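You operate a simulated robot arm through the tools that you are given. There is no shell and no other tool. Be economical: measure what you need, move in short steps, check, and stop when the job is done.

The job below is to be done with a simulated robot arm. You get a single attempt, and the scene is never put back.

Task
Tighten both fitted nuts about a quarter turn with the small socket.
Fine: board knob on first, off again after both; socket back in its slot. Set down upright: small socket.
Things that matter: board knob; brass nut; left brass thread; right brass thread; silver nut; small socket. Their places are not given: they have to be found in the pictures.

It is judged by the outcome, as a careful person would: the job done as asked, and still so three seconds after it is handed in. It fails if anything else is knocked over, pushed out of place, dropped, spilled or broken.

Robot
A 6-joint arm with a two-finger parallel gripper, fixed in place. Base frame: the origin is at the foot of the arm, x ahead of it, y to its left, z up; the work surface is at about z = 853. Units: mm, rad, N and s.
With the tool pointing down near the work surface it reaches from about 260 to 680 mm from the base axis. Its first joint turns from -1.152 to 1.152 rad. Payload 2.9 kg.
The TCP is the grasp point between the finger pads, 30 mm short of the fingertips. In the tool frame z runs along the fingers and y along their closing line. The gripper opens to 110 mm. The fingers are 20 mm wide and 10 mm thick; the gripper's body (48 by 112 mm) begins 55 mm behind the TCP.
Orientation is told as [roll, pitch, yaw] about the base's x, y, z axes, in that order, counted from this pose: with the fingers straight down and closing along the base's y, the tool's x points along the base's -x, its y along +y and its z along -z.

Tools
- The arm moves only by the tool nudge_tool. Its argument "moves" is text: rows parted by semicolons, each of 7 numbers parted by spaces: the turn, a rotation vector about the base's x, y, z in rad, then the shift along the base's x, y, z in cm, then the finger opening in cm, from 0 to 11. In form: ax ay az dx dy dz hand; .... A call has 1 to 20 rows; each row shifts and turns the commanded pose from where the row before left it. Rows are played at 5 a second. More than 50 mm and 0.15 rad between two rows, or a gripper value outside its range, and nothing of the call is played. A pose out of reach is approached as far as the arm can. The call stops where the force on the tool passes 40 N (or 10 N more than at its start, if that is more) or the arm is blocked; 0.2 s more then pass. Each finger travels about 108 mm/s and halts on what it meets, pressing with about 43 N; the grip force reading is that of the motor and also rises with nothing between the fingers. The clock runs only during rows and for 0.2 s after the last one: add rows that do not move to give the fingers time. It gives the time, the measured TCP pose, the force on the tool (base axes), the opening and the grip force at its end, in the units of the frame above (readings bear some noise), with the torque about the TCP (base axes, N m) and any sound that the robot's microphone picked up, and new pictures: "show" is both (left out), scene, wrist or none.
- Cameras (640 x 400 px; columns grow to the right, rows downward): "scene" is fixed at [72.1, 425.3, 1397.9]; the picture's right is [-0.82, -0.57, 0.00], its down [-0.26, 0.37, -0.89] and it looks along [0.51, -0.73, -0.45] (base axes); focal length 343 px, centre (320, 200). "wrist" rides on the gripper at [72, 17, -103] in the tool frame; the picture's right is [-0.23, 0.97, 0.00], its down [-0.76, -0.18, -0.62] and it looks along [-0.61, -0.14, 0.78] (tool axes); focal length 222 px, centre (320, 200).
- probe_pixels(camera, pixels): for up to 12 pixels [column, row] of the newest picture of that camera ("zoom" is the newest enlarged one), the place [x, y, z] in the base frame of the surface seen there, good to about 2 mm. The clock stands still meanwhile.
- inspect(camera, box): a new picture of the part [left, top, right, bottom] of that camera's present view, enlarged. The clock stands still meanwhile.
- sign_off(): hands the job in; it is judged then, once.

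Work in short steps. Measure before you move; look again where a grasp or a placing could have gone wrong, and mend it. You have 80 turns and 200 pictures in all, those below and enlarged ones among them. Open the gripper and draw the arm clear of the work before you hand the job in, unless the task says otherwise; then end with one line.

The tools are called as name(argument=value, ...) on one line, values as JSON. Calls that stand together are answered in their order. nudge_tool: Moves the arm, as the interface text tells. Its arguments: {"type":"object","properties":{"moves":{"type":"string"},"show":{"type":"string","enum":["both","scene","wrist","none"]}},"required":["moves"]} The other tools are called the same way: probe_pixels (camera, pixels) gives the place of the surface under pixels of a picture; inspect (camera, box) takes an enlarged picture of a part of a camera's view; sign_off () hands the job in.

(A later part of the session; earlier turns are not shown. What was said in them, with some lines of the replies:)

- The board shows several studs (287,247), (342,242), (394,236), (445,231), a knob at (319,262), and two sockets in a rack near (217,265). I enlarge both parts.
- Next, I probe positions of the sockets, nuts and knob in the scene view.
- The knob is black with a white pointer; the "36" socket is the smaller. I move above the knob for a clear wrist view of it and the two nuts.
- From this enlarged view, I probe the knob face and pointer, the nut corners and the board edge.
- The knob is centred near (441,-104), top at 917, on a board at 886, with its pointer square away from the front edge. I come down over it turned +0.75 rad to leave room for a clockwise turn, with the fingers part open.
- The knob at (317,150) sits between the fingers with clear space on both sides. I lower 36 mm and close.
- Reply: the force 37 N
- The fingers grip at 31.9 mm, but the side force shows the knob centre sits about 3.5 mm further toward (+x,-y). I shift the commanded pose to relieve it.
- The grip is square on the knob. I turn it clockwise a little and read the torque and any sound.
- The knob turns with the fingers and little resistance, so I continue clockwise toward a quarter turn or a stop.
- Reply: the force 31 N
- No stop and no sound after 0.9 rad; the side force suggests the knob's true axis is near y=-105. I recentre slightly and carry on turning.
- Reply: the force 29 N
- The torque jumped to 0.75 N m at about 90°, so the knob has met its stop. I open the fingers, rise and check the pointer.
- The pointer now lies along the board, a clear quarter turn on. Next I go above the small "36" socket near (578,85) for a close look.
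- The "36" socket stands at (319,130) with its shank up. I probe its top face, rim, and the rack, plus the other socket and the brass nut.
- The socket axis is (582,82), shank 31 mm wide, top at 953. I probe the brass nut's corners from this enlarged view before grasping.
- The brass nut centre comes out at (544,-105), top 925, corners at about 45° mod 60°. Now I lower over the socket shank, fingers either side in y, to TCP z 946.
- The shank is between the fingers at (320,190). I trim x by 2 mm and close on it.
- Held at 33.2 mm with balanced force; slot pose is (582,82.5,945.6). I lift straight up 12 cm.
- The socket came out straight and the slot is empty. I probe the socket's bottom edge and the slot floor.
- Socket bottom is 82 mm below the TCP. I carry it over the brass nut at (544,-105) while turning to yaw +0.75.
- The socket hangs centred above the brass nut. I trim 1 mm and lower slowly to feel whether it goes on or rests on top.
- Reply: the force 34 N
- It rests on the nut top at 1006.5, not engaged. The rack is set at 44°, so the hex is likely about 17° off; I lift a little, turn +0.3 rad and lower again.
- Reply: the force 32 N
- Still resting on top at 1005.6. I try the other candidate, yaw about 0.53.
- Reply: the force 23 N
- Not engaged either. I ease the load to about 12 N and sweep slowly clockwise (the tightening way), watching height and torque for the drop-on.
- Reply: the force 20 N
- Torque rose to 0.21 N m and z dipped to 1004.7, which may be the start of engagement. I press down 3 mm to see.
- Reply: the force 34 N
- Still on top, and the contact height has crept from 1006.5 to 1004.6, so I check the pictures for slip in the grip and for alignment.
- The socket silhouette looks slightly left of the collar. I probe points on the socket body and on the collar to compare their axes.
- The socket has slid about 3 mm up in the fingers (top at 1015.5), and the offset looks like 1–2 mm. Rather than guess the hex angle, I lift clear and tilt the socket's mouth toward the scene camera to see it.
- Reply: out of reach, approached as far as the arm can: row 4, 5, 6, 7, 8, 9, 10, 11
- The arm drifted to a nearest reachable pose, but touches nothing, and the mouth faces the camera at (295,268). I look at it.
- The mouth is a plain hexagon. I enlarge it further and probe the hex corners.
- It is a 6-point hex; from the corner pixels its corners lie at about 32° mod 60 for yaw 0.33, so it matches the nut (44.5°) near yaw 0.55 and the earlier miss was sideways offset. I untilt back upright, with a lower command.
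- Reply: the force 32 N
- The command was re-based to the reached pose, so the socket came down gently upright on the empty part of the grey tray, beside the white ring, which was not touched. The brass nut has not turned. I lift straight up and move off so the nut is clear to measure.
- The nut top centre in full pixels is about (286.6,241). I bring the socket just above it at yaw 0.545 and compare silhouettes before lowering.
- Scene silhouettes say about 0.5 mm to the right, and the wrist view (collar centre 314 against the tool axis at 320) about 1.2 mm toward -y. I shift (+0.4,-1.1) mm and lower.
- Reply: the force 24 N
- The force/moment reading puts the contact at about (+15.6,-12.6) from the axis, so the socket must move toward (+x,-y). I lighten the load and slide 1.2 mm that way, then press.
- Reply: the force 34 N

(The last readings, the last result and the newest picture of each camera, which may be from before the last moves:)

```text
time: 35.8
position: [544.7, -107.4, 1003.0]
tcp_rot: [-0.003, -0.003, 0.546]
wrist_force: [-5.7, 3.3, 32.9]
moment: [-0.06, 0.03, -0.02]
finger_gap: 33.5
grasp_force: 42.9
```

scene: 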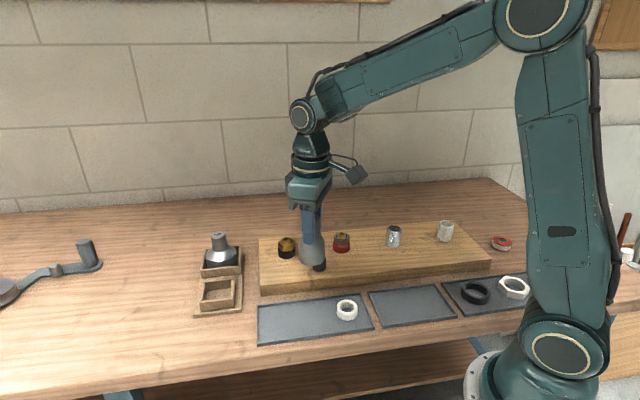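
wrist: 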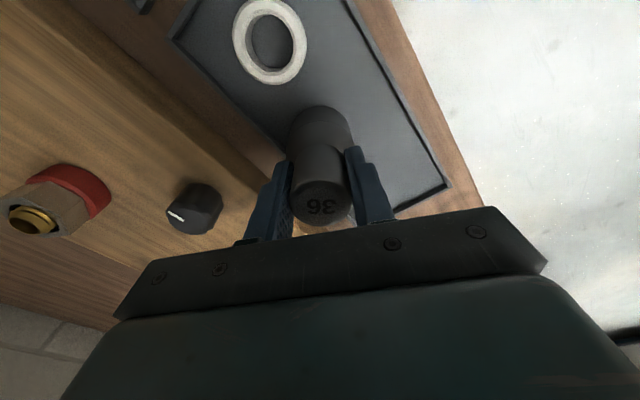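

The contact is still on the same side, at (+13,-10). I slide another 1.2 mm the same way.

nudge_tool(moves="0 0 0 0 0 0.15 2;0 0 0 0.04 -0.04 0 2;0 0 0 0.04 -0.04 0 2;0 0 0 0 0 -0.15 2;0 0 0 0 0 0 2", show="none")

```text
time: 37.0
position: [543.2, -107.9, 1002.5]
tcp_rot: [-0.001, -0.001, 0.545]
wrist_force: [-7.1, 7.4, 31.3]
moment: [-0.08, 0.43, -0.09]
finger_gap: 33.4
grasp_force: 43.0
```

Contact is still on the -y side. I lift 4 mm, settle, and compare silhouettes again from both cameras.

nudge_tool(moves="0 0 0 0 0 0.5 2;0 0 0 0 0 0 2", show="none")

inspect(camera="scene", box=[269, 226, 304, 262])

inspect(camera="wrist", box=[285, 90, 355, 160])

```text
time: 37.6
position: [544.5, -109.1, 1003.8]
tcp_rot: [0.002, 0.004, 0.544]
wrist_force: [-0.6, 1.4, -1.8]
moment: [0.0, 0.03, -0.02]
finger_gap: 33.5
grasp_force: 43.3
```

```text
11.11 times, centred on (286, 244) of scene
```

zoom: 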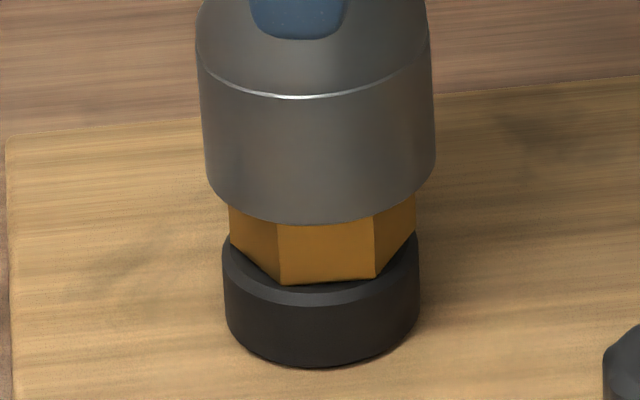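

```text
5.71 times, centred on (320, 125) of wrist
```

zoom: 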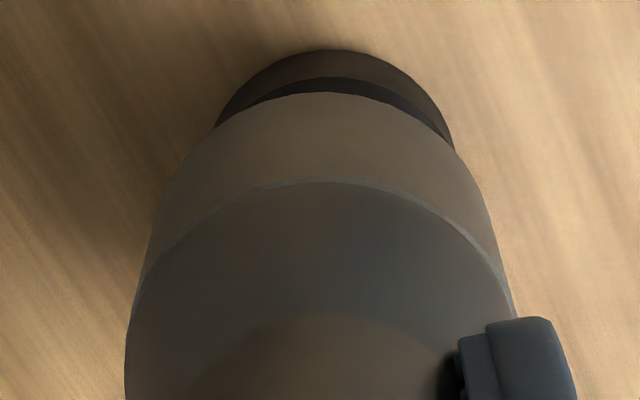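

Free now; scene shows lateral alignment within 0.3 mm, while the wrist view shows the collar 1 mm to the right of the socket's mouth, so I overshot slightly. I go back (-1.0,+0.7) mm, turn to yaw 0.60, press lightly and sweep to 0.45.

nudge_tool(moves="0 0 0.055 -0.1 0.07 0.1 2;0 0 0 0 0 -0.3 2;0 0 0 0 0 -0.2 2;0 0 -0.03 0 0 0 2;0 0 -0.03 0 0 0 2;0 0 -0.03 0 0 0 2;0 0 -0.03 0 0 0 2;0 0 -0.03 0 0 0 2;0 0 0 0 0 0 2", show="none")

```text
time: 39.6
position: [544.9, -107.8, 1002.4]
tcp_rot: [-0.002, -0.003, 0.45]
wrist_force: [5.2, -1.5, 22.3]
moment: [-0.59, -0.5, 0.11]
finger_gap: 33.6
grasp_force: 43.0
```

Contact now sits at (+4,-21), right under one nut corner on the -y side. With yaw back at 0.52 and this light load, I creep 2 mm toward -y so that it can drop in.

nudge_tool(moves="0 0 0.07 0 0 0.05 2;0 0 0 0 -0.04 0 2;0 0 0 0 -0.04 0 2;0 0 0 0 -0.04 0 2;0 0 0 0 -0.04 0 2;0 0 0 0 -0.04 0 2;0 0 0 0 0 -0.05 2;0 0 0 0 0 0 2", show="none")

```text
time: 41.4
position: [543.9, -111.3, 999.4]
tcp_rot: [-0.001, 0.002, 0.519]
wrist_force: [-0.8, 0.5, -2.1]
moment: [0.03, 0.07, -0.01]
finger_gap: 33.4
grasp_force: 43.0
```

It dropped: z is 999.4 with no load. I lower further to seat it over the nut.

nudge_tool(moves="0 0 0 0 0 -0.2 2;0 0 0 0 0 -0.2 2;0 0 0 0 0 -0.2 2;0 0 0 0 0 -0.2 2;0 0 0 0 0 -0.2 2;0 0 0 0 0 0 2", show="none")

inspect(camera="scene", box=[264, 216, 310, 264])

```text
time: 42.8
position: [543.8, -110.3, 991.2]
tcp_rot: [0.0, 0.0, 0.519]
wrist_force: [0.3, 0.0, -2.3]
moment: [-0.01, 0.01, 0.03]
finger_gap: 33.5
grasp_force: 43.1
```

```text
8.33 times, centred on (287, 240) of scene
```

zoom: 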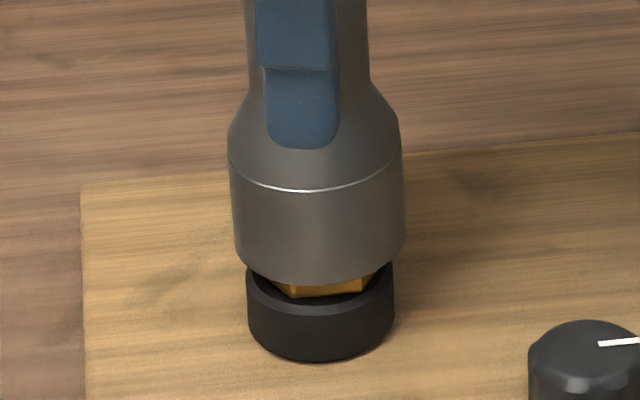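

The socket has dropped over the brass nut's flats with no side load. I seat it 3 mm more and begin turning clockwise, reading torque.

nudge_tool(moves="0 0 0 0 0 -0.2 2;0 0 0 0 0 -0.1 2;0 0 -0.05 0 0 0 2;0 0 -0.05 0 0 0 2;0 0 -0.05 0 0 0 2;0 0 -0.05 0 0 0 2;0 0 0 0 0 0 2", show="none")

inspect(camera="wrist", box=[250, 80, 390, 230])

inspect(camera="scene", box=[264, 216, 310, 264])

```text
time: 44.4
position: [545.4, -109.3, 987.2]
tcp_rot: [0.0, 0.0, 0.321]
wrist_force: [-2.3, 2.4, -2.1]
moment: [0.15, 0.16, 0.03]
finger_gap: 33.3
grasp_force: 42.9
```

```text
2.67 times, centred on (320, 155) of wrist
```

zoom: 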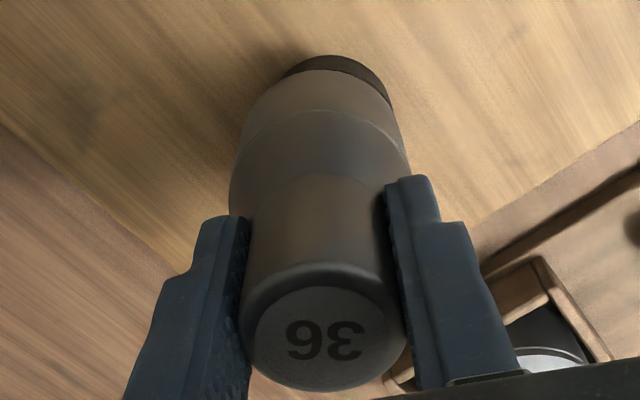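

```text
8.33 times, centred on (287, 240) of scene
```

zoom: 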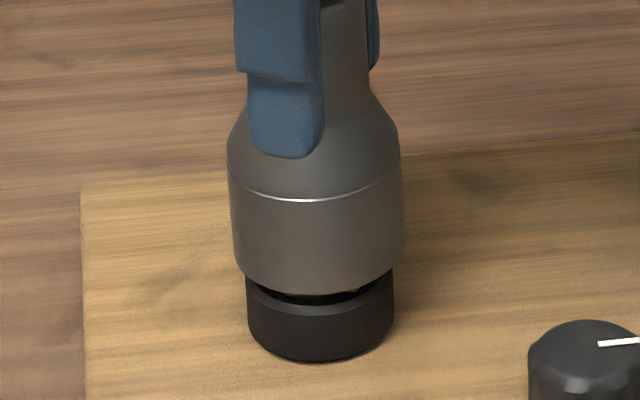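

The nut turns with the socket, torque small. I continue clockwise toward a quarter turn in total.

nudge_tool(moves="0 0 -0.1 0 0 0 2;0 0 -0.1 0 0 0 2;0 0 -0.1 0 0 0 2;0 0 -0.1 0 0 0 2;0 0 -0.1 0 0 0 2;0 0 0 0 0 0 2", show="none")

inspect(camera="wrist", box=[250, 80, 390, 230])

```text
time: 45.8
position: [543.6, -109.0, 987.5]
tcp_rot: [-0.002, -0.001, -0.181]
wrist_force: [-4.3, 13.5, -1.3]
moment: [0.84, 0.24, 0.04]
finger_gap: 33.1
grasp_force: 42.5
```

```text
2.67 times, centred on (320, 155) of wrist
```

zoom: 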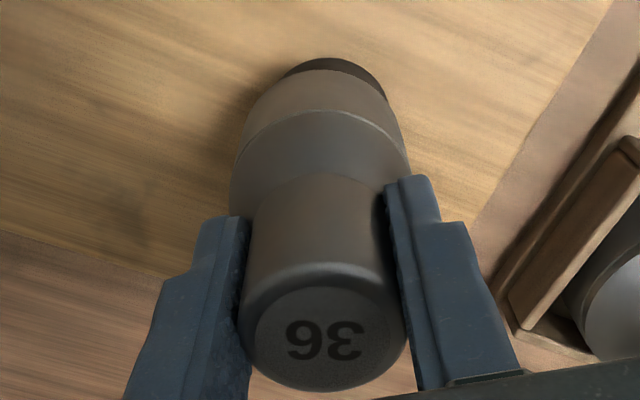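

The side force (+13 N in y) means the turning axis needs about 1.3 mm toward +y. I ease that and finish the quarter turn.

nudge_tool(moves="0 0 0 -0.03 0.13 0 2;0 0 -0.1 0 0 0 2;0 0 -0.1 -0.02 0.02 0 2;0 0 -0.1 -0.02 0.02 0 2;0 0 -0.1 -0.02 0.02 0 2;0 0 -0.1 -0.02 0.02 0 2;0 0 0 0 0 0 2", show="none")

```text
time: 47.4
position: [543.4, -109.1, 989.3]
tcp_rot: [0.002, -0.002, -0.684]
wrist_force: [4.5, 0.4, -0.5]
moment: [-0.05, -0.38, 0.03]
finger_gap: 33.5
grasp_force: 43.1
```

nudge_tool(moves="0 0 -0.1 0.04 0 0 2;0 0 -0.1 0 0 0 2;0 0 -0.1 0 0 0 2;0 0 -0.1 0 0 0 2;0 0 0 0 0 0 2", show="none")

inspect(camera="wrist", box=[250, 80, 390, 230])

inspect(camera="scene", box=[264, 216, 310, 264])

```text
time: 48.6
position: [543.4, -108.0, 988.0]
tcp_rot: [-0.001, 0.001, -1.08]
wrist_force: [3.7, 4.3, 0.7]
moment: [0.21, -0.33, 0.07]
finger_gap: 33.6
grasp_force: 43.0
```

```text
2.67 times, centred on (320, 155) of wrist
```

zoom: 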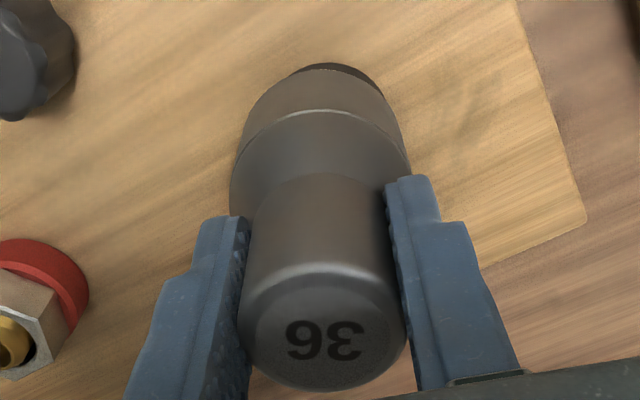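

```text
8.33 times, centred on (287, 240) of scene
```

zoom: 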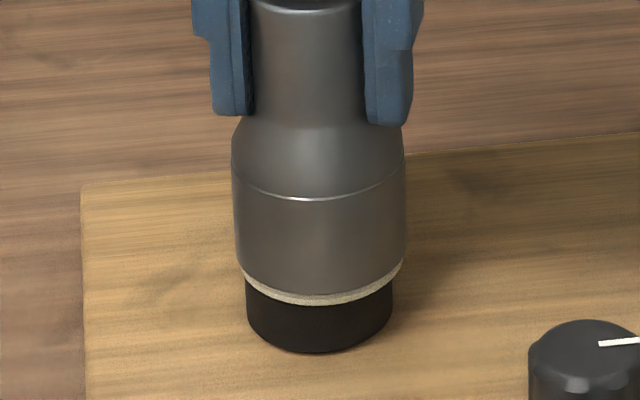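

The quarter turn is done, with a pale ring now showing at the socket's lower edge (320,290). I lift the socket straight off to see the nut.

nudge_tool(moves="0 0 0 0.03 0.04 0.5 2;0 0 0 0 0 1.5 2;0 0 0 0 0 3 2;0 0 0 0 0 3 2;0 0 0 0 0 0 2", show="scene")

inspect(camera="scene", box=[268, 228, 308, 264])

```text
time: 49.8
position: [542.7, -107.8, 1068.3]
tcp_rot: [0.002, 0.001, -1.08]
wrist_force: [0.0, -0.5, -2.9]
moment: [0.02, -0.01, -0.02]
finger_gap: 33.5
grasp_force: 42.8
```

scene: 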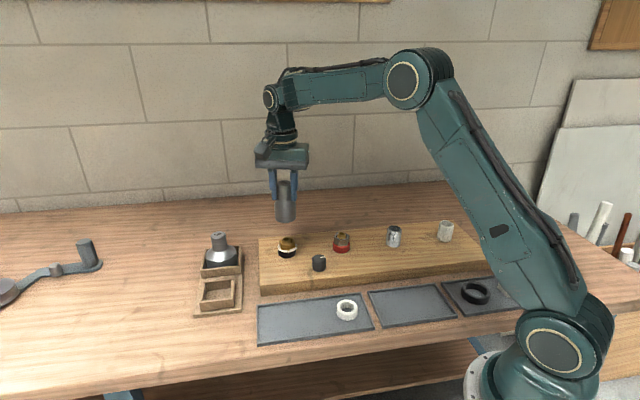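

```text
11.11 times, centred on (288, 246) of scene
```

zoom: 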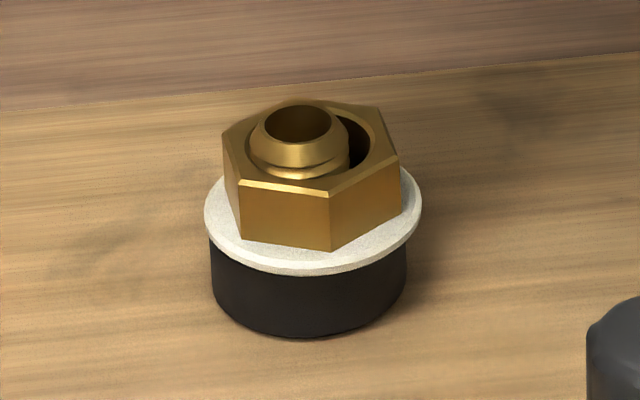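

The nut has turned and a white ring has appeared around its foot, as if a seal was squeezed out. I look closer and probe heights to judge whether this means tightened.

inspect(camera="scene", box=[274, 232, 302, 260])

probe_pixels(camera="zoom", pixels=[[230, 240], [320, 305], [440, 235], [330, 130], [400, 190], [270, 190], [345, 195], [300, 340]])

inspect(camera="scene", box=[328, 226, 358, 256])

```text
14.29 times, centred on (288, 246) of scene
```

zoom: 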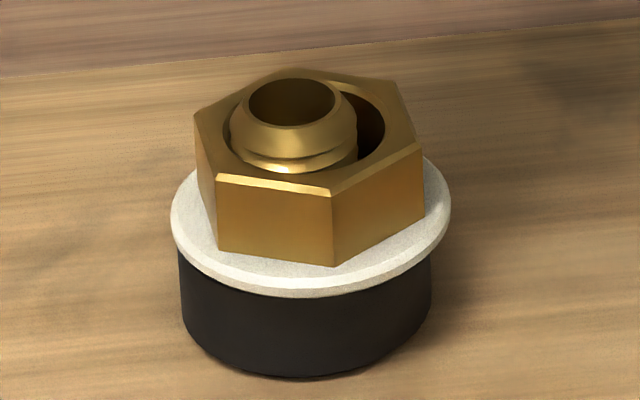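

```text
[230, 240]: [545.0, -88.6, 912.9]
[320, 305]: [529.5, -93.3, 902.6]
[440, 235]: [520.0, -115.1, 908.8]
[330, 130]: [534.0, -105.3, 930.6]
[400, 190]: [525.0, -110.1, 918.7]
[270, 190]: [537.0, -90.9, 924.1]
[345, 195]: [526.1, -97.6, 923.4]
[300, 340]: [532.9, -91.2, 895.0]
```

```text
13.33 times, centred on (343, 241) of scene
```

zoom: 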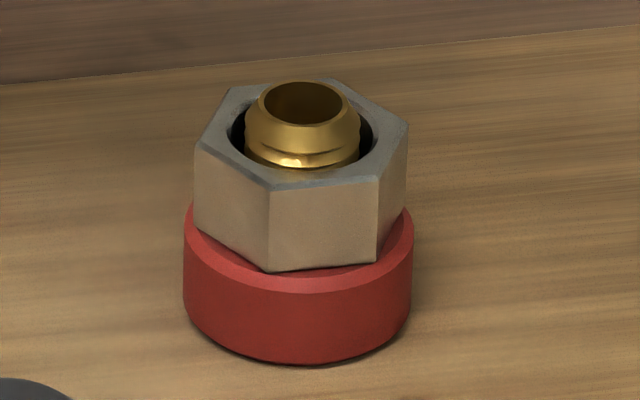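

Before the second nut, I look closely at both brass threads to compare the thread slope (handedness), since the collars are coloured differently.

inspect(camera="scene", box=[283, 234, 293, 244])

inspect(camera="scene", box=[337, 230, 347, 240])

inspect(camera="scene", box=[384, 222, 404, 250])

```text
16.00 times, centred on (288, 239) of scene
```

zoom: 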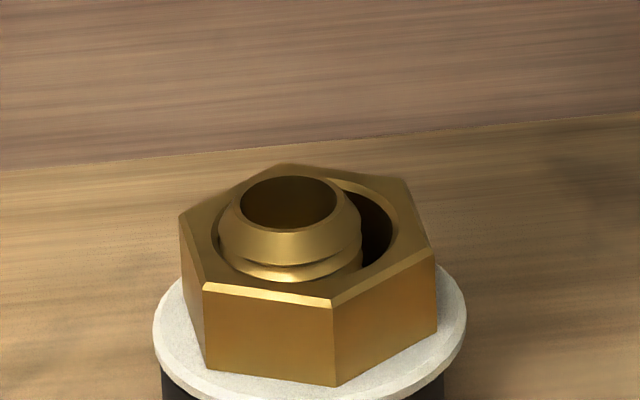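

```text
16.00 times, centred on (342, 235) of scene
```

zoom: 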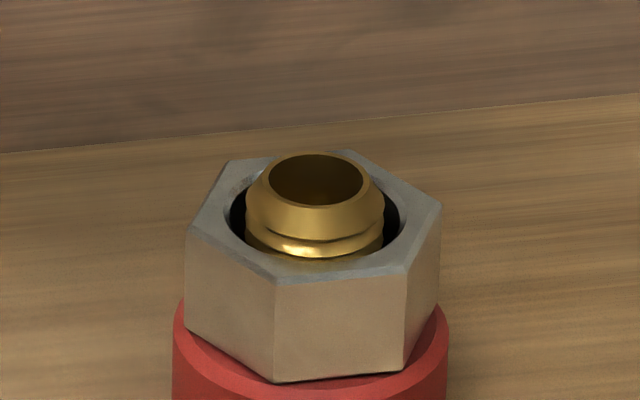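

```text
14.29 times, centred on (394, 236) of scene
```

zoom: 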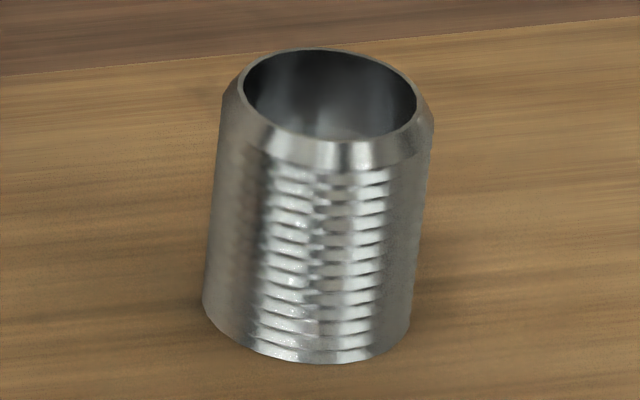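

Both nuts share the same hex angle (about 43.5°). I probe the silver nut's top corners and collar to place it.

inspect(camera="scene", box=[328, 226, 358, 256])

probe_pixels(camera="zoom", pixels=[[200, 145], [269, 184], [376, 177], [402, 124], [235, 88], [338, 83], [210, 300], [250, 318], [299, 325], [348, 318], [388, 300], [320, 230]])

```text
13.33 times, centred on (343, 241) of scene
```

zoom: 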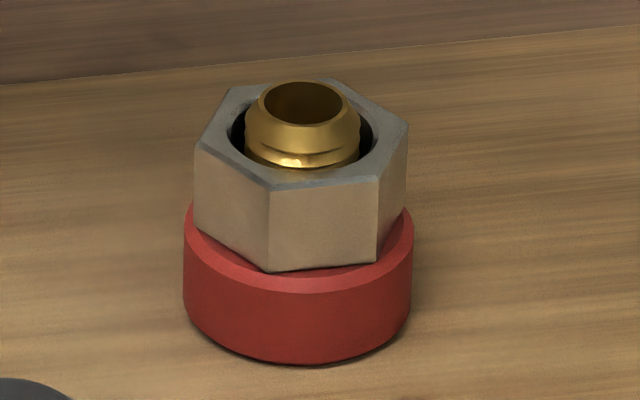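

```text
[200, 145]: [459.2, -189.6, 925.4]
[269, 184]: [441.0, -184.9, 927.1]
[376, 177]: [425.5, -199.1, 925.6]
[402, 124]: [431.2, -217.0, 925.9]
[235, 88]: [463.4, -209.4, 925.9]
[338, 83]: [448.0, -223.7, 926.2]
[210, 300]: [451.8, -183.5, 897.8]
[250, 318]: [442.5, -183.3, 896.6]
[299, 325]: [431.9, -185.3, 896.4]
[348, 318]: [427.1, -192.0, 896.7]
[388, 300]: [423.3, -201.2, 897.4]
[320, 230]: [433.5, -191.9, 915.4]
```

The silver nut centre probes at (444.7,-204), top 925.8; allowing for the offset found on the first nut, I aim at (443.5,-207). I move there turning to yaw 0.39 and stop just above it.

nudge_tool(moves="0 0 0.134 -0.907 -0.903 0 2;0 0 0.134 -0.907 -0.903 0 2;0 0 0.134 -0.907 -0.903 0 2;0 0 0.134 -0.907 -0.903 0 2;0 0 0.134 -0.907 -0.903 0 2;0 0 0.134 -0.907 -0.903 0 2;0 0 0.134 -0.907 -0.903 0 2;0 0 0.134 -0.907 -0.903 0 2;0 0 0.134 -0.907 -0.903 0 2;0 0 0.134 -0.907 -0.903 0 2;0 0 0.13 -0.907 -0.903 0 2;0 0 0 0 0 -2.8 2;0 0 0 0 0 -2.8 2;0 0 0 0 0 0 2", show="none")

inspect(camera="scene", box=[318, 210, 368, 260])

```text
time: 52.8
position: [444.3, -206.4, 1010.5]
tcp_rot: [0.001, -0.002, 0.391]
wrist_force: [0.4, -0.6, -2.1]
moment: [-0.05, 0.01, 0.0]
finger_gap: 33.5
grasp_force: 43.3
```

```text
8.00 times, centred on (343, 235) of scene
```

zoom: 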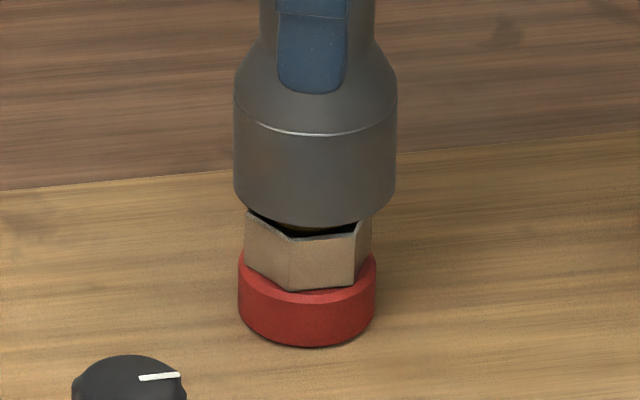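

The silhouettes suggest about 0.5–1.5 mm to the left. I shift (+0.5,+0.3) mm and lower to feel the contact.

nudge_tool(moves="0 0 0 0.05 0.03 -0.5 2;0 0 0 0 0 -0.3 2;0 0 0 0 0 -0.1 2;0 0 0 0 0 -0.1 2;0 0 0 0 0 -0.1 2;0 0 0 0 0 0 2", show="none")

```text
time: 54.2
position: [443.4, -205.4, 1001.9]
tcp_rot: [-0.001, 0.001, 0.39]
wrist_force: [-0.4, 0.0, -1.5]
moment: [0.02, -0.02, 0.0]
finger_gap: 33.4
grasp_force: 42.6
```

No load yet at 1001.9, so I keep lowering in small steps.

nudge_tool(moves="0 0 0 0 0 -0.1 2;0 0 0 0 0 -0.1 2;0 0 0 0 0 -0.1 2;0 0 0 0 0 -0.1 2;0 0 0 0 0 -0.1 2;0 0 0 0 0 0 2", show="none")

inspect(camera="scene", box=[318, 210, 368, 260])

```text
time: 55.6
position: [445.3, -206.6, 996.8]
tcp_rot: [0.001, 0.0, 0.39]
wrist_force: [0.0, 0.4, -2.7]
moment: [0.0, -0.01, 0.0]
finger_gap: 33.4
grasp_force: 42.2
```

```text
8.00 times, centred on (343, 235) of scene
```

zoom: 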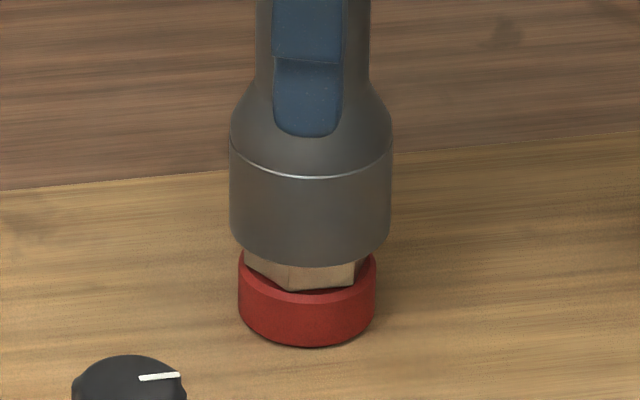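

It slid straight onto the silver nut. I seat it 8 mm further and start turning clockwise by about 0.45 rad, watching torque.

nudge_tool(moves="0 0 0 0 0 -0.3 2;0 0 0 0 0 -0.3 2;0 0 0 0 0 -0.2 2;0 0 -0.05 0 0 0 2;0 0 -0.1 0 0 0 2;0 0 -0.1 0 0 0 2;0 0 -0.1 0 0 0 2;0 0 -0.1 0 0 0 2;0 0 0 0 0 0 2", show="none")

inspect(camera="scene", box=[318, 210, 368, 260])

```text
time: 57.6
position: [443.9, -205.8, 986.9]
tcp_rot: [0.001, -0.001, -0.061]
wrist_force: [0.3, 0.9, -3.1]
moment: [0.13, -0.05, 0.01]
finger_gap: 33.5
grasp_force: 42.9
```

```text
8.00 times, centred on (343, 235) of scene
```

zoom: 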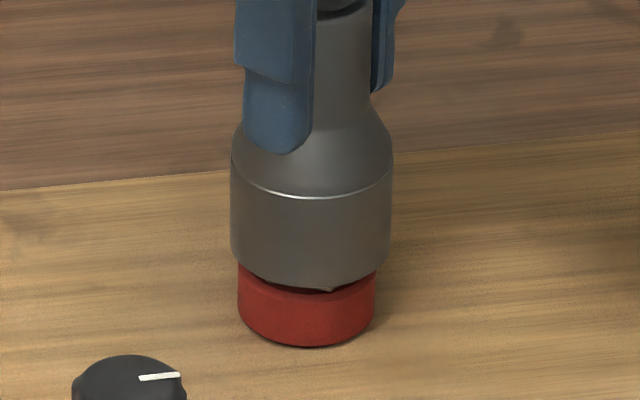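

A nut corner at (330,290) shows the nut is following; torque is minimal. I carry on to about 60° and look at the collar again.

nudge_tool(moves="0 0 -0.1 0 0 0 2;0 0 -0.1 0 0 0 2;0 0 -0.1 0 0 0 2;0 0 -0.1 0 0 0 2;0 0 -0.1 0 0 0 2;0 0 -0.1 0 0 0 2;0 0 0 0 0 0 2", show="none")

inspect(camera="scene", box=[318, 210, 368, 260])

```text
time: 59.2
position: [443.0, -205.5, 987.3]
tcp_rot: [0.001, 0.0, -0.662]
wrist_force: [0.0, 0.0, -1.4]
moment: [0.11, -0.07, -0.03]
finger_gap: 33.3
grasp_force: 43.0
```

```text
8.00 times, centred on (343, 235) of scene
```

zoom: 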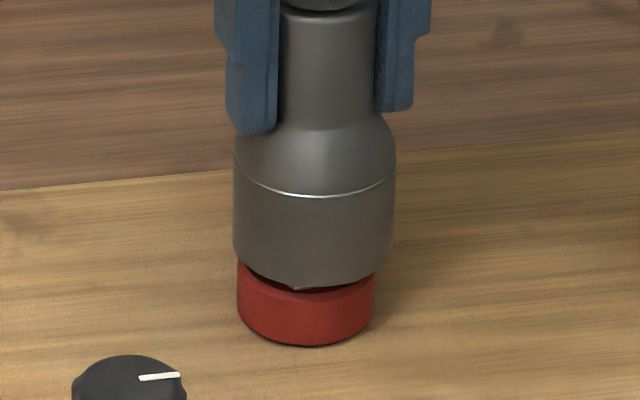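

No ring yet at about 58°. I turn on in a shorter step to about 78°, the amount where the brass nut had shown its ring.

nudge_tool(moves="0 0 -0.1 0 0 0 2;0 0 -0.1 0 0 0 2;0 0 -0.1 0 0 0 2;0 0 -0.05 0 0 0 2;0 0 0 0 0 0 2", show="none")

inspect(camera="scene", box=[318, 210, 368, 260])

```text
time: 60.4
position: [443.3, -206.0, 989.5]
tcp_rot: [0.0, 0.001, -1.011]
wrist_force: [1.1, -0.1, -1.8]
moment: [0.01, -0.08, 0.0]
finger_gap: 33.5
grasp_force: 43.3
```

```text
8.00 times, centred on (343, 235) of scene
```

zoom: 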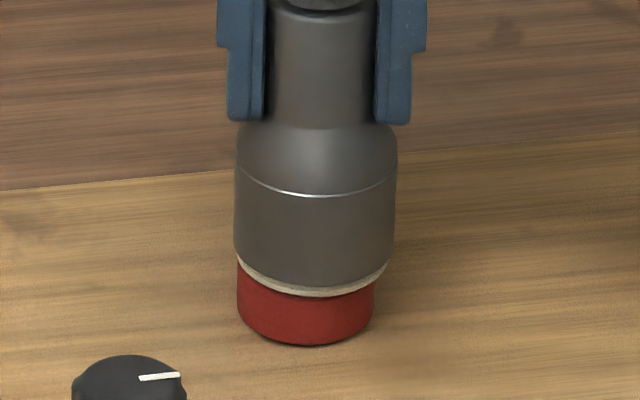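

The same white ring has now come out at the red collar, just as on the first nut, so clockwise tightens both. I add a last 0.1 rad toward the quarter turn and lift off.

nudge_tool(moves="0 0 -0.1 0 0 0 2;0 0 0 0 0 0 2;0 0 0 0 0 0.5 2;0 0 0 0 0 1.5 2;0 0 0 0 0 3 2;0 0 0 0 0 3 2;0 0 0 0 0 0 2", show="scene")

inspect(camera="scene", box=[270, 225, 360, 275])

```text
time: 62.0
position: [443.2, -206.0, 1067.9]
tcp_rot: [0.0, 0.0, -1.108]
wrist_force: [0.0, -0.5, -1.5]
moment: [0.01, 0.04, 0.01]
finger_gap: 33.3
grasp_force: 43.7
```

scene: 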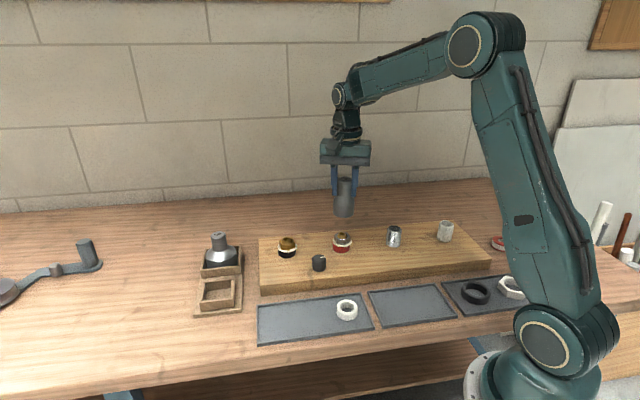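

```text
7.11 times, centred on (315, 250) of scene
```

zoom: 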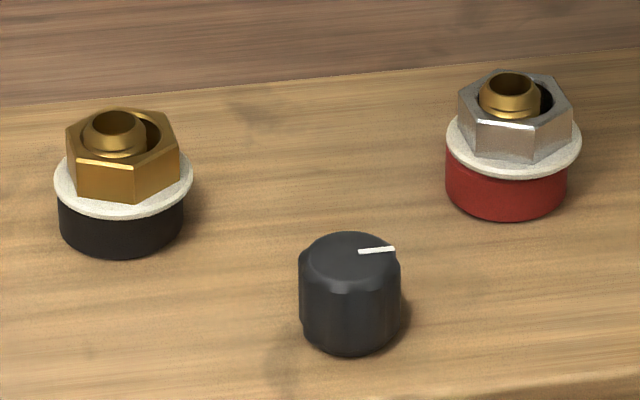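

Both nuts show their rings and nothing else has moved. I carry the socket back over its slot at (582,82.5), returning to yaw 0.

nudge_tool(moves="0 0 0.1385 1.729 3.609 0 2;0 0 0.1385 1.729 3.609 0 2;0 0 0.1385 1.729 3.609 0 2;0 0 0.1385 1.729 3.609 0 2;0 0 0.1385 1.729 3.609 0 2;0 0 0.1385 1.729 3.609 0 2;0 0 0.1385 1.729 3.609 0 2;0 0 0.1385 1.729 3.609 0 2;0 0 0 0 0 -4 2;0 0 0 0 0 -3.5 2;0 0 0 0 0 0 2", show="both")

inspect(camera="scene", box=[180, 240, 260, 320])

inspect(camera="wrist", box=[250, 60, 390, 230])

```text
time: 64.4
position: [582.8, 82.6, 992.2]
tcp_rot: [0.001, 0.0, 0.0]
wrist_force: [-0.3, 0.0, -1.7]
moment: [-0.03, 0.03, 0.01]
finger_gap: 33.2
grasp_force: 43.3
```

scene: 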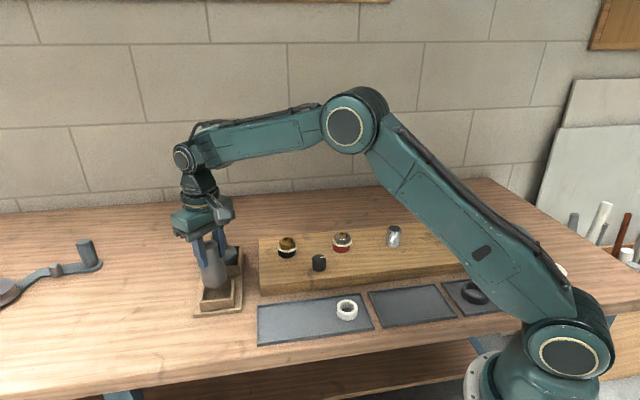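
wrist: 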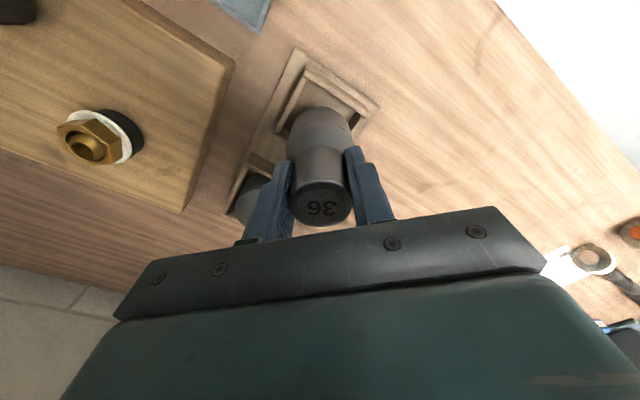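

```text
5.00 times, centred on (220, 280) of scene
```

zoom: 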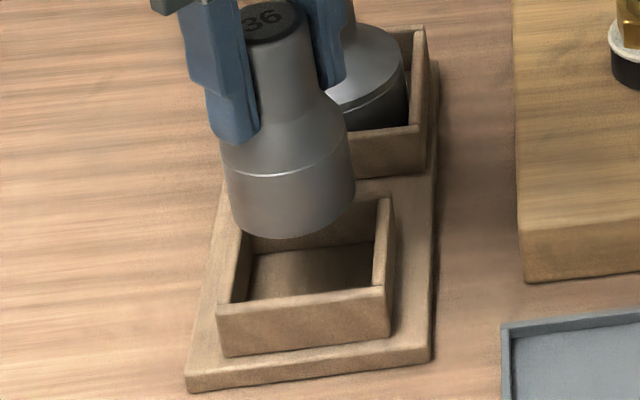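

```text
2.35 times, centred on (320, 145) of wrist
```

zoom: 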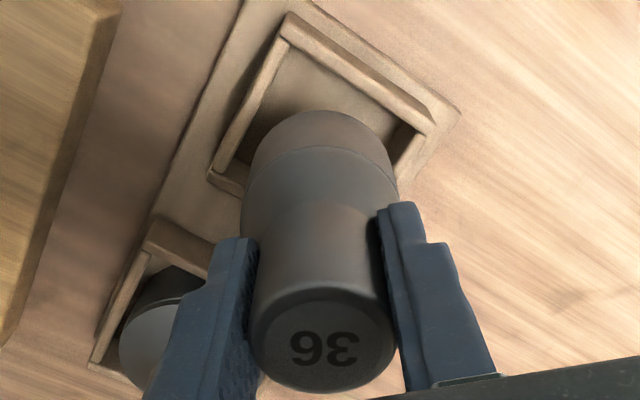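

The socket hangs over its slot. I lower 4.2 cm with small steps and watch for side forces.

nudge_tool(moves="0 0 0 0 0 -1.5 2;0 0 0 0 0 -0.7 2;0 0 0 0 0 -0.5 2;0 0 0 0 0 -0.5 2;0 0 0 0 0 -0.5 2;0 0 0 0 0 -0.5 2;0 0 0 0 0 0 2", show="none")

inspect(camera="scene", box=[180, 240, 260, 320])

```text
time: 66.0
position: [582.4, 84.1, 950.1]
tcp_rot: [0.002, -0.001, 0.0]
wrist_force: [0.8, 0.1, -1.7]
moment: [0.01, 0.0, 0.01]
finger_gap: 33.3
grasp_force: 42.6
```

```text
5.00 times, centred on (220, 280) of scene
```

zoom: 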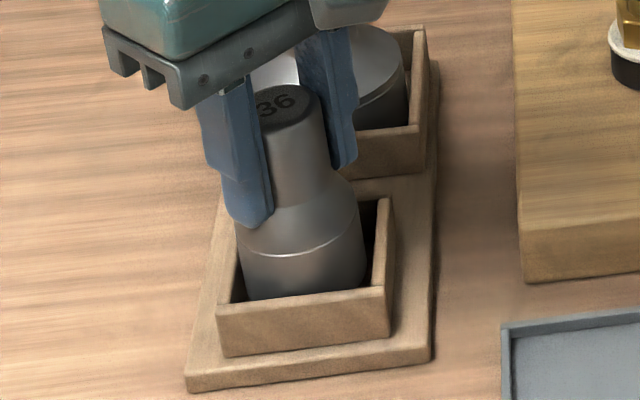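

It is inside the slot without touching. I lower the rest in 2 mm steps until the floor pushes back.

nudge_tool(moves="0 0 0 0 0 -0.2 2;0 0 0 0 0 -0.2 2;0 0 0 0 0 -0.2 2;0 0 0 0 0 -0.15 2;0 0 0 0 0 -0.1 2;0 0 0 0 0 0 2", show="none")

```text
time: 67.4
position: [582.3, 82.3, 942.7]
tcp_rot: [-0.001, -0.001, 0.0]
wrist_force: [0.2, 0.5, -1.6]
moment: [-0.02, 0.01, 0.01]
finger_gap: 33.4
grasp_force: 42.7
```

nudge_tool(moves="0 0 0 0 0 -0.1 2;0 0 0 0 0 -0.1 2;0 0 0 0 0 -0.1 2;0 0 0 0 0 0 2", show="none")

```text
time: 68.4
position: [582.1, 82.8, 940.4]
tcp_rot: [0.0, 0.001, 0.0]
wrist_force: [-2.2, -0.8, 3.0]
moment: [0.03, 0.0, 0.0]
finger_gap: 33.6
grasp_force: 42.7
```

Fz turned to +3 N: the socket stands on the slot floor. I open the fingers and rise straight up.

nudge_tool(moves="0 0 0 0 0 0 4.5;0 0 0 0 0 0 6.5;0 0 0 0 0 0 6.5;0 0 0 0 0 2 6.5;0 0 0 0 0 4 6.5;0 0 0 0 0 4 6.5;0 0 0 0 0 3 6.5;0 0 0 0 0 0 6.5", show="both")

inspect(camera="scene", box=[180, 220, 260, 320])

```text
time: 70.2
position: [583.6, 82.7, 1069.8]
tcp_rot: [0.0, -0.001, -0.002]
wrist_force: [-0.2, -0.2, 0.2]
moment: [-0.01, -0.06, 0.01]
finger_gap: 65.1
grasp_force: 0.0
```

scene: 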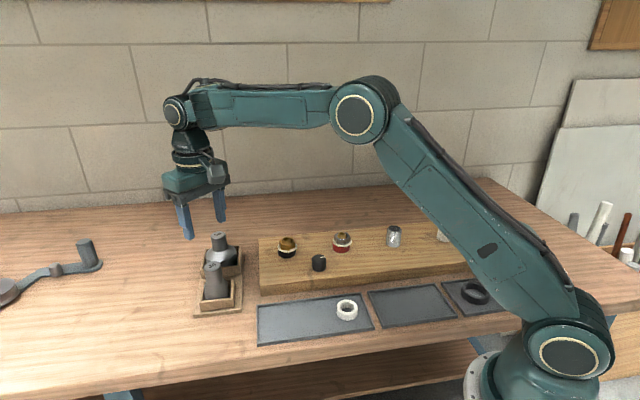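
wrist: 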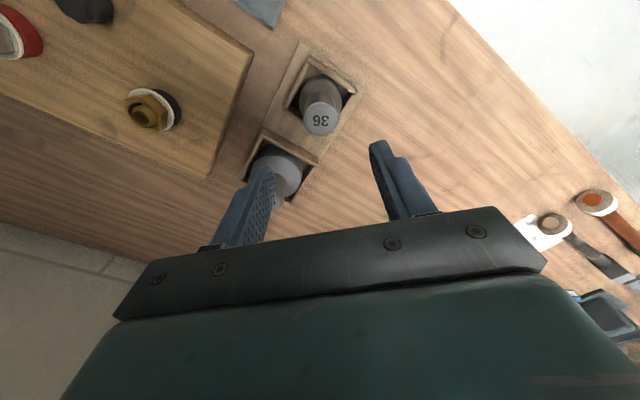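

```text
4.00 times, centred on (220, 270) of scene
```

zoom: 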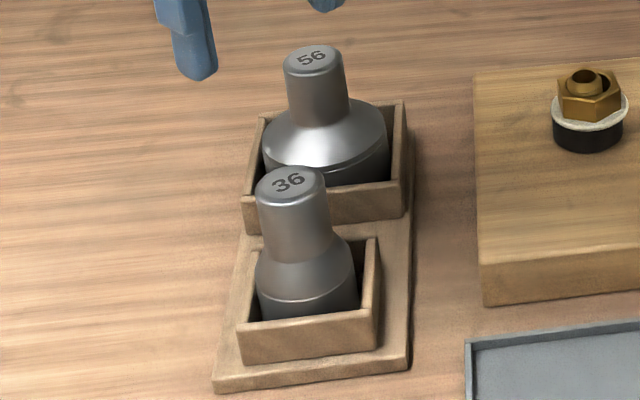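

The socket stands upright in its slot. Next I return to the knob at yaw -0.82, the orientation where I let it go, to turn it off.

nudge_tool(moves="0 0 -0.137 -2.3 -3.135 0 6.5;0 0 -0.137 -2.3 -3.135 0 6.5;0 0 -0.137 -2.3 -3.135 0 6.5;0 0 -0.137 -2.3 -3.135 0 6.5;0 0 -0.137 -2.3 -3.135 0 6.5;0 0 -0.135 -2.3 -3.135 0 6.5;0 0 0 0 0 -4 6;0 0 0 0 0 -4 6;0 0 0 0 0 -3 6;0 0 0 0 0 0 6", show="wrist")

```text
time: 72.4
position: [444.3, -107.1, 959.7]
tcp_rot: [0.0, -0.001, -0.821]
wrist_force: [0.1, -1.2, 0.0]
moment: [0.0, 0.01, 0.0]
finger_gap: 60.0
grasp_force: 0.1
```

wrist: 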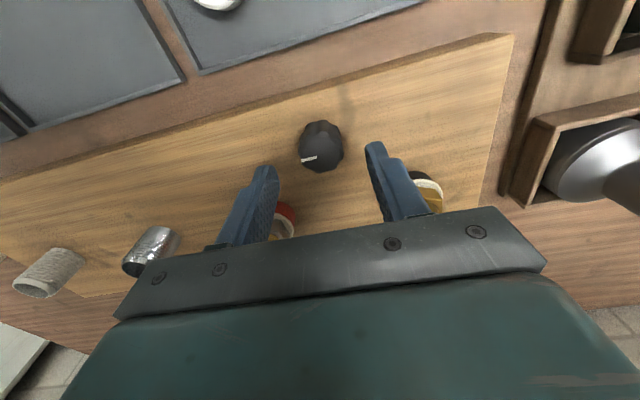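

The knob at (322,147) lies between the fingers, with both nuts clear of them. I lower 36 mm and close.

nudge_tool(moves="0 0 0 0 0 -2 6;0 0 0 0 0 -1.6 6;0 0 0 0 0 0 6;0 0 0 0 0 0 2;0 0 0 0 0 0 2;0 0 0 0 0 0 2", show="none")

inspect(camera="wrist", box=[256, 110, 384, 230])

```text
time: 73.8
position: [445.2, -105.3, 924.3]
tcp_rot: [0.0, 0.0, -0.82]
wrist_force: [-3.2, -1.9, -1.7]
moment: [-0.25, -0.22, 0.1]
finger_gap: 32.1
grasp_force: 45.3
```

```text
3.33 times, centred on (320, 170) of wrist
```

zoom: 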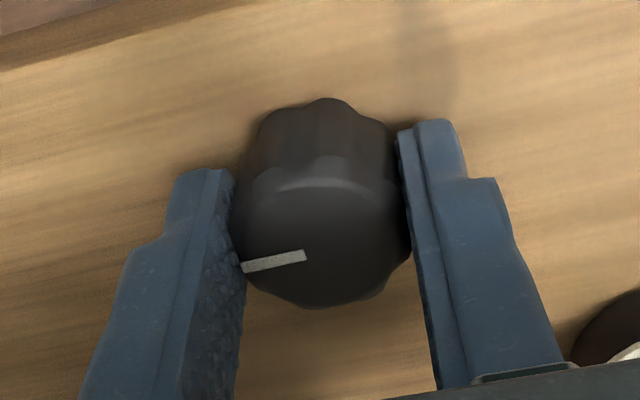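

Gripped with low side load. I turn it back counter-clockwise, first 0.9 rad with a small recentring as before.

nudge_tool(moves="0 0 0.1 0 0 0 2;0 0 0.1 0 0 0 2;0 0 0.1 0 0 0 2;0 0 0.1 0 0 0 2;0 0 0.1 0 0 0 2;0 0 0.1 0 0 0 2;0 0 0.1 0 0 0 2;0 0 0.1 0 0 0 2;0 0 0 0 0 0 2", show="none")

```text
time: 75.8
position: [443.9, -106.2, 924.5]
tcp_rot: [-0.001, 0.001, -0.02]
wrist_force: [-3.8, -17.4, -2.0]
moment: [-0.19, -0.5, -0.01]
finger_gap: 32.0
grasp_force: 45.1
```

nudge_tool(moves="0 0 0 0 -0.15 0 2;0 0 0.1 0 0 0 2;0 0 0.1 0 0 0 2;0 0 0.1 0 0 0 2;0 0 0.1 0 0 0 2;0 0 0.1 0 0 0 2;0 0 0.1 0 0 0 2;0 0 0.1 0 0 0 2;0 0 0.07 0 0 0 2;0 0 0 0 0 0 2", show="none")

inspect(camera="wrist", box=[256, 110, 384, 230])

```text
time: 78.0
position: [443.8, -107.0, 923.6]
tcp_rot: [-0.004, -0.001, 0.751]
wrist_force: [6.4, -13.2, -11.4]
moment: [-0.48, 0.01, -0.04]
finger_gap: 32.0
grasp_force: 45.1
```

```text
3.33 times, centred on (320, 170) of wrist
```

zoom: 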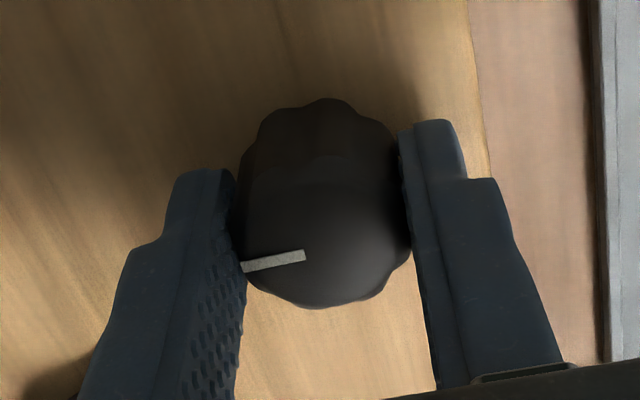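

It is back at its starting angle; I nudge 0.04 rad further to be sure it is at its off stop, then release and rise.

nudge_tool(moves="0 0 0.04 0 -0.05 0 2;0 0 0 0 0 0 2", show="none")

nudge_tool(moves="0 0 0 0 0 0 6;0 0 0 0 0 0 6;0 0 0 0 0 2 6;0 0 0 0 0 4 6;0 0 0 0 0 4 6;0 0 -0.1 0 0 4 6;0 0 -0.1 -2 1 4 6;0 0 -0.1 -2 1 4 6;0 0 0 0 0 0 6", show="scene")

inspect(camera="scene", box=[270, 225, 360, 275])

```text
time: 78.6
position: [443.9, -108.1, 923.8]
tcp_rot: [0.0, -0.001, 0.787]
wrist_force: [8.5, -15.0, -10.6]
moment: [-0.1, -0.1, -0.55]
finger_gap: 32.0
grasp_force: 45.1
```

```text
time: 80.6
position: [404.8, -88.2, 1144.1]
tcp_rot: [0.0, 0.001, 0.488]
wrist_force: [-0.1, 0.5, -0.6]
moment: [0.01, -0.01, 0.02]
finger_gap: 59.8
grasp_force: 0.1
```

scene: 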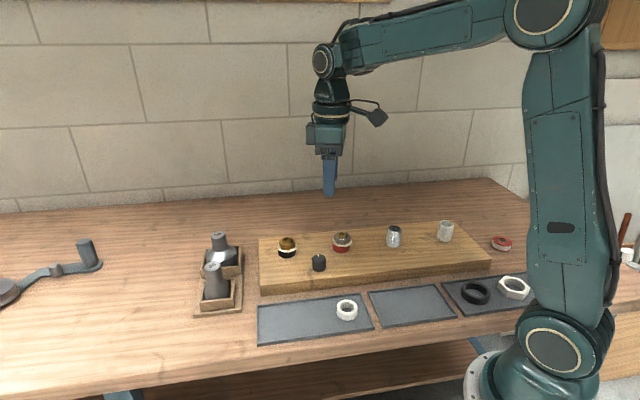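

```text
7.11 times, centred on (315, 250) of scene
```

zoom: 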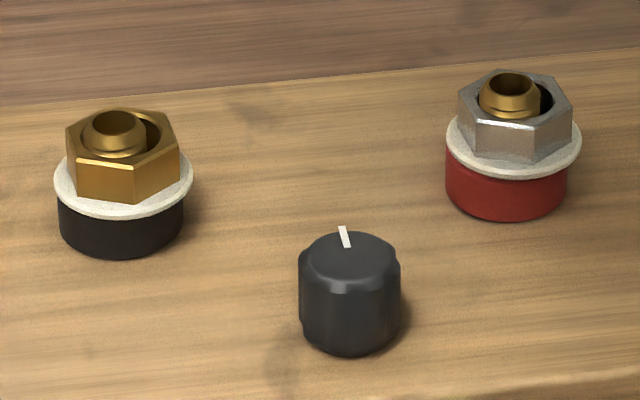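

The stop was felt (-0.55 N m) and the pointer is back at its starting position. Both nuts are tightened, the socket stands in its slot, and the arm is clear with open fingers, so I hand the job in.

sign_off()

```text
The job is handed in.
```

I tightened both nuts clockwise by about a quarter turn with the small socket. By the pictures the brass nut turned about 79°; the silver nut was not measured, but I estimate 80–85°. A white ring came out around the foot of each nut, which I took as the seal being squeezed. The knob was turned on first and off again after both, and the socket stands upright in its slot. While I was checking the socket's hex, the socket came down once on an empty part of the grey tray; nothing was moved by it.
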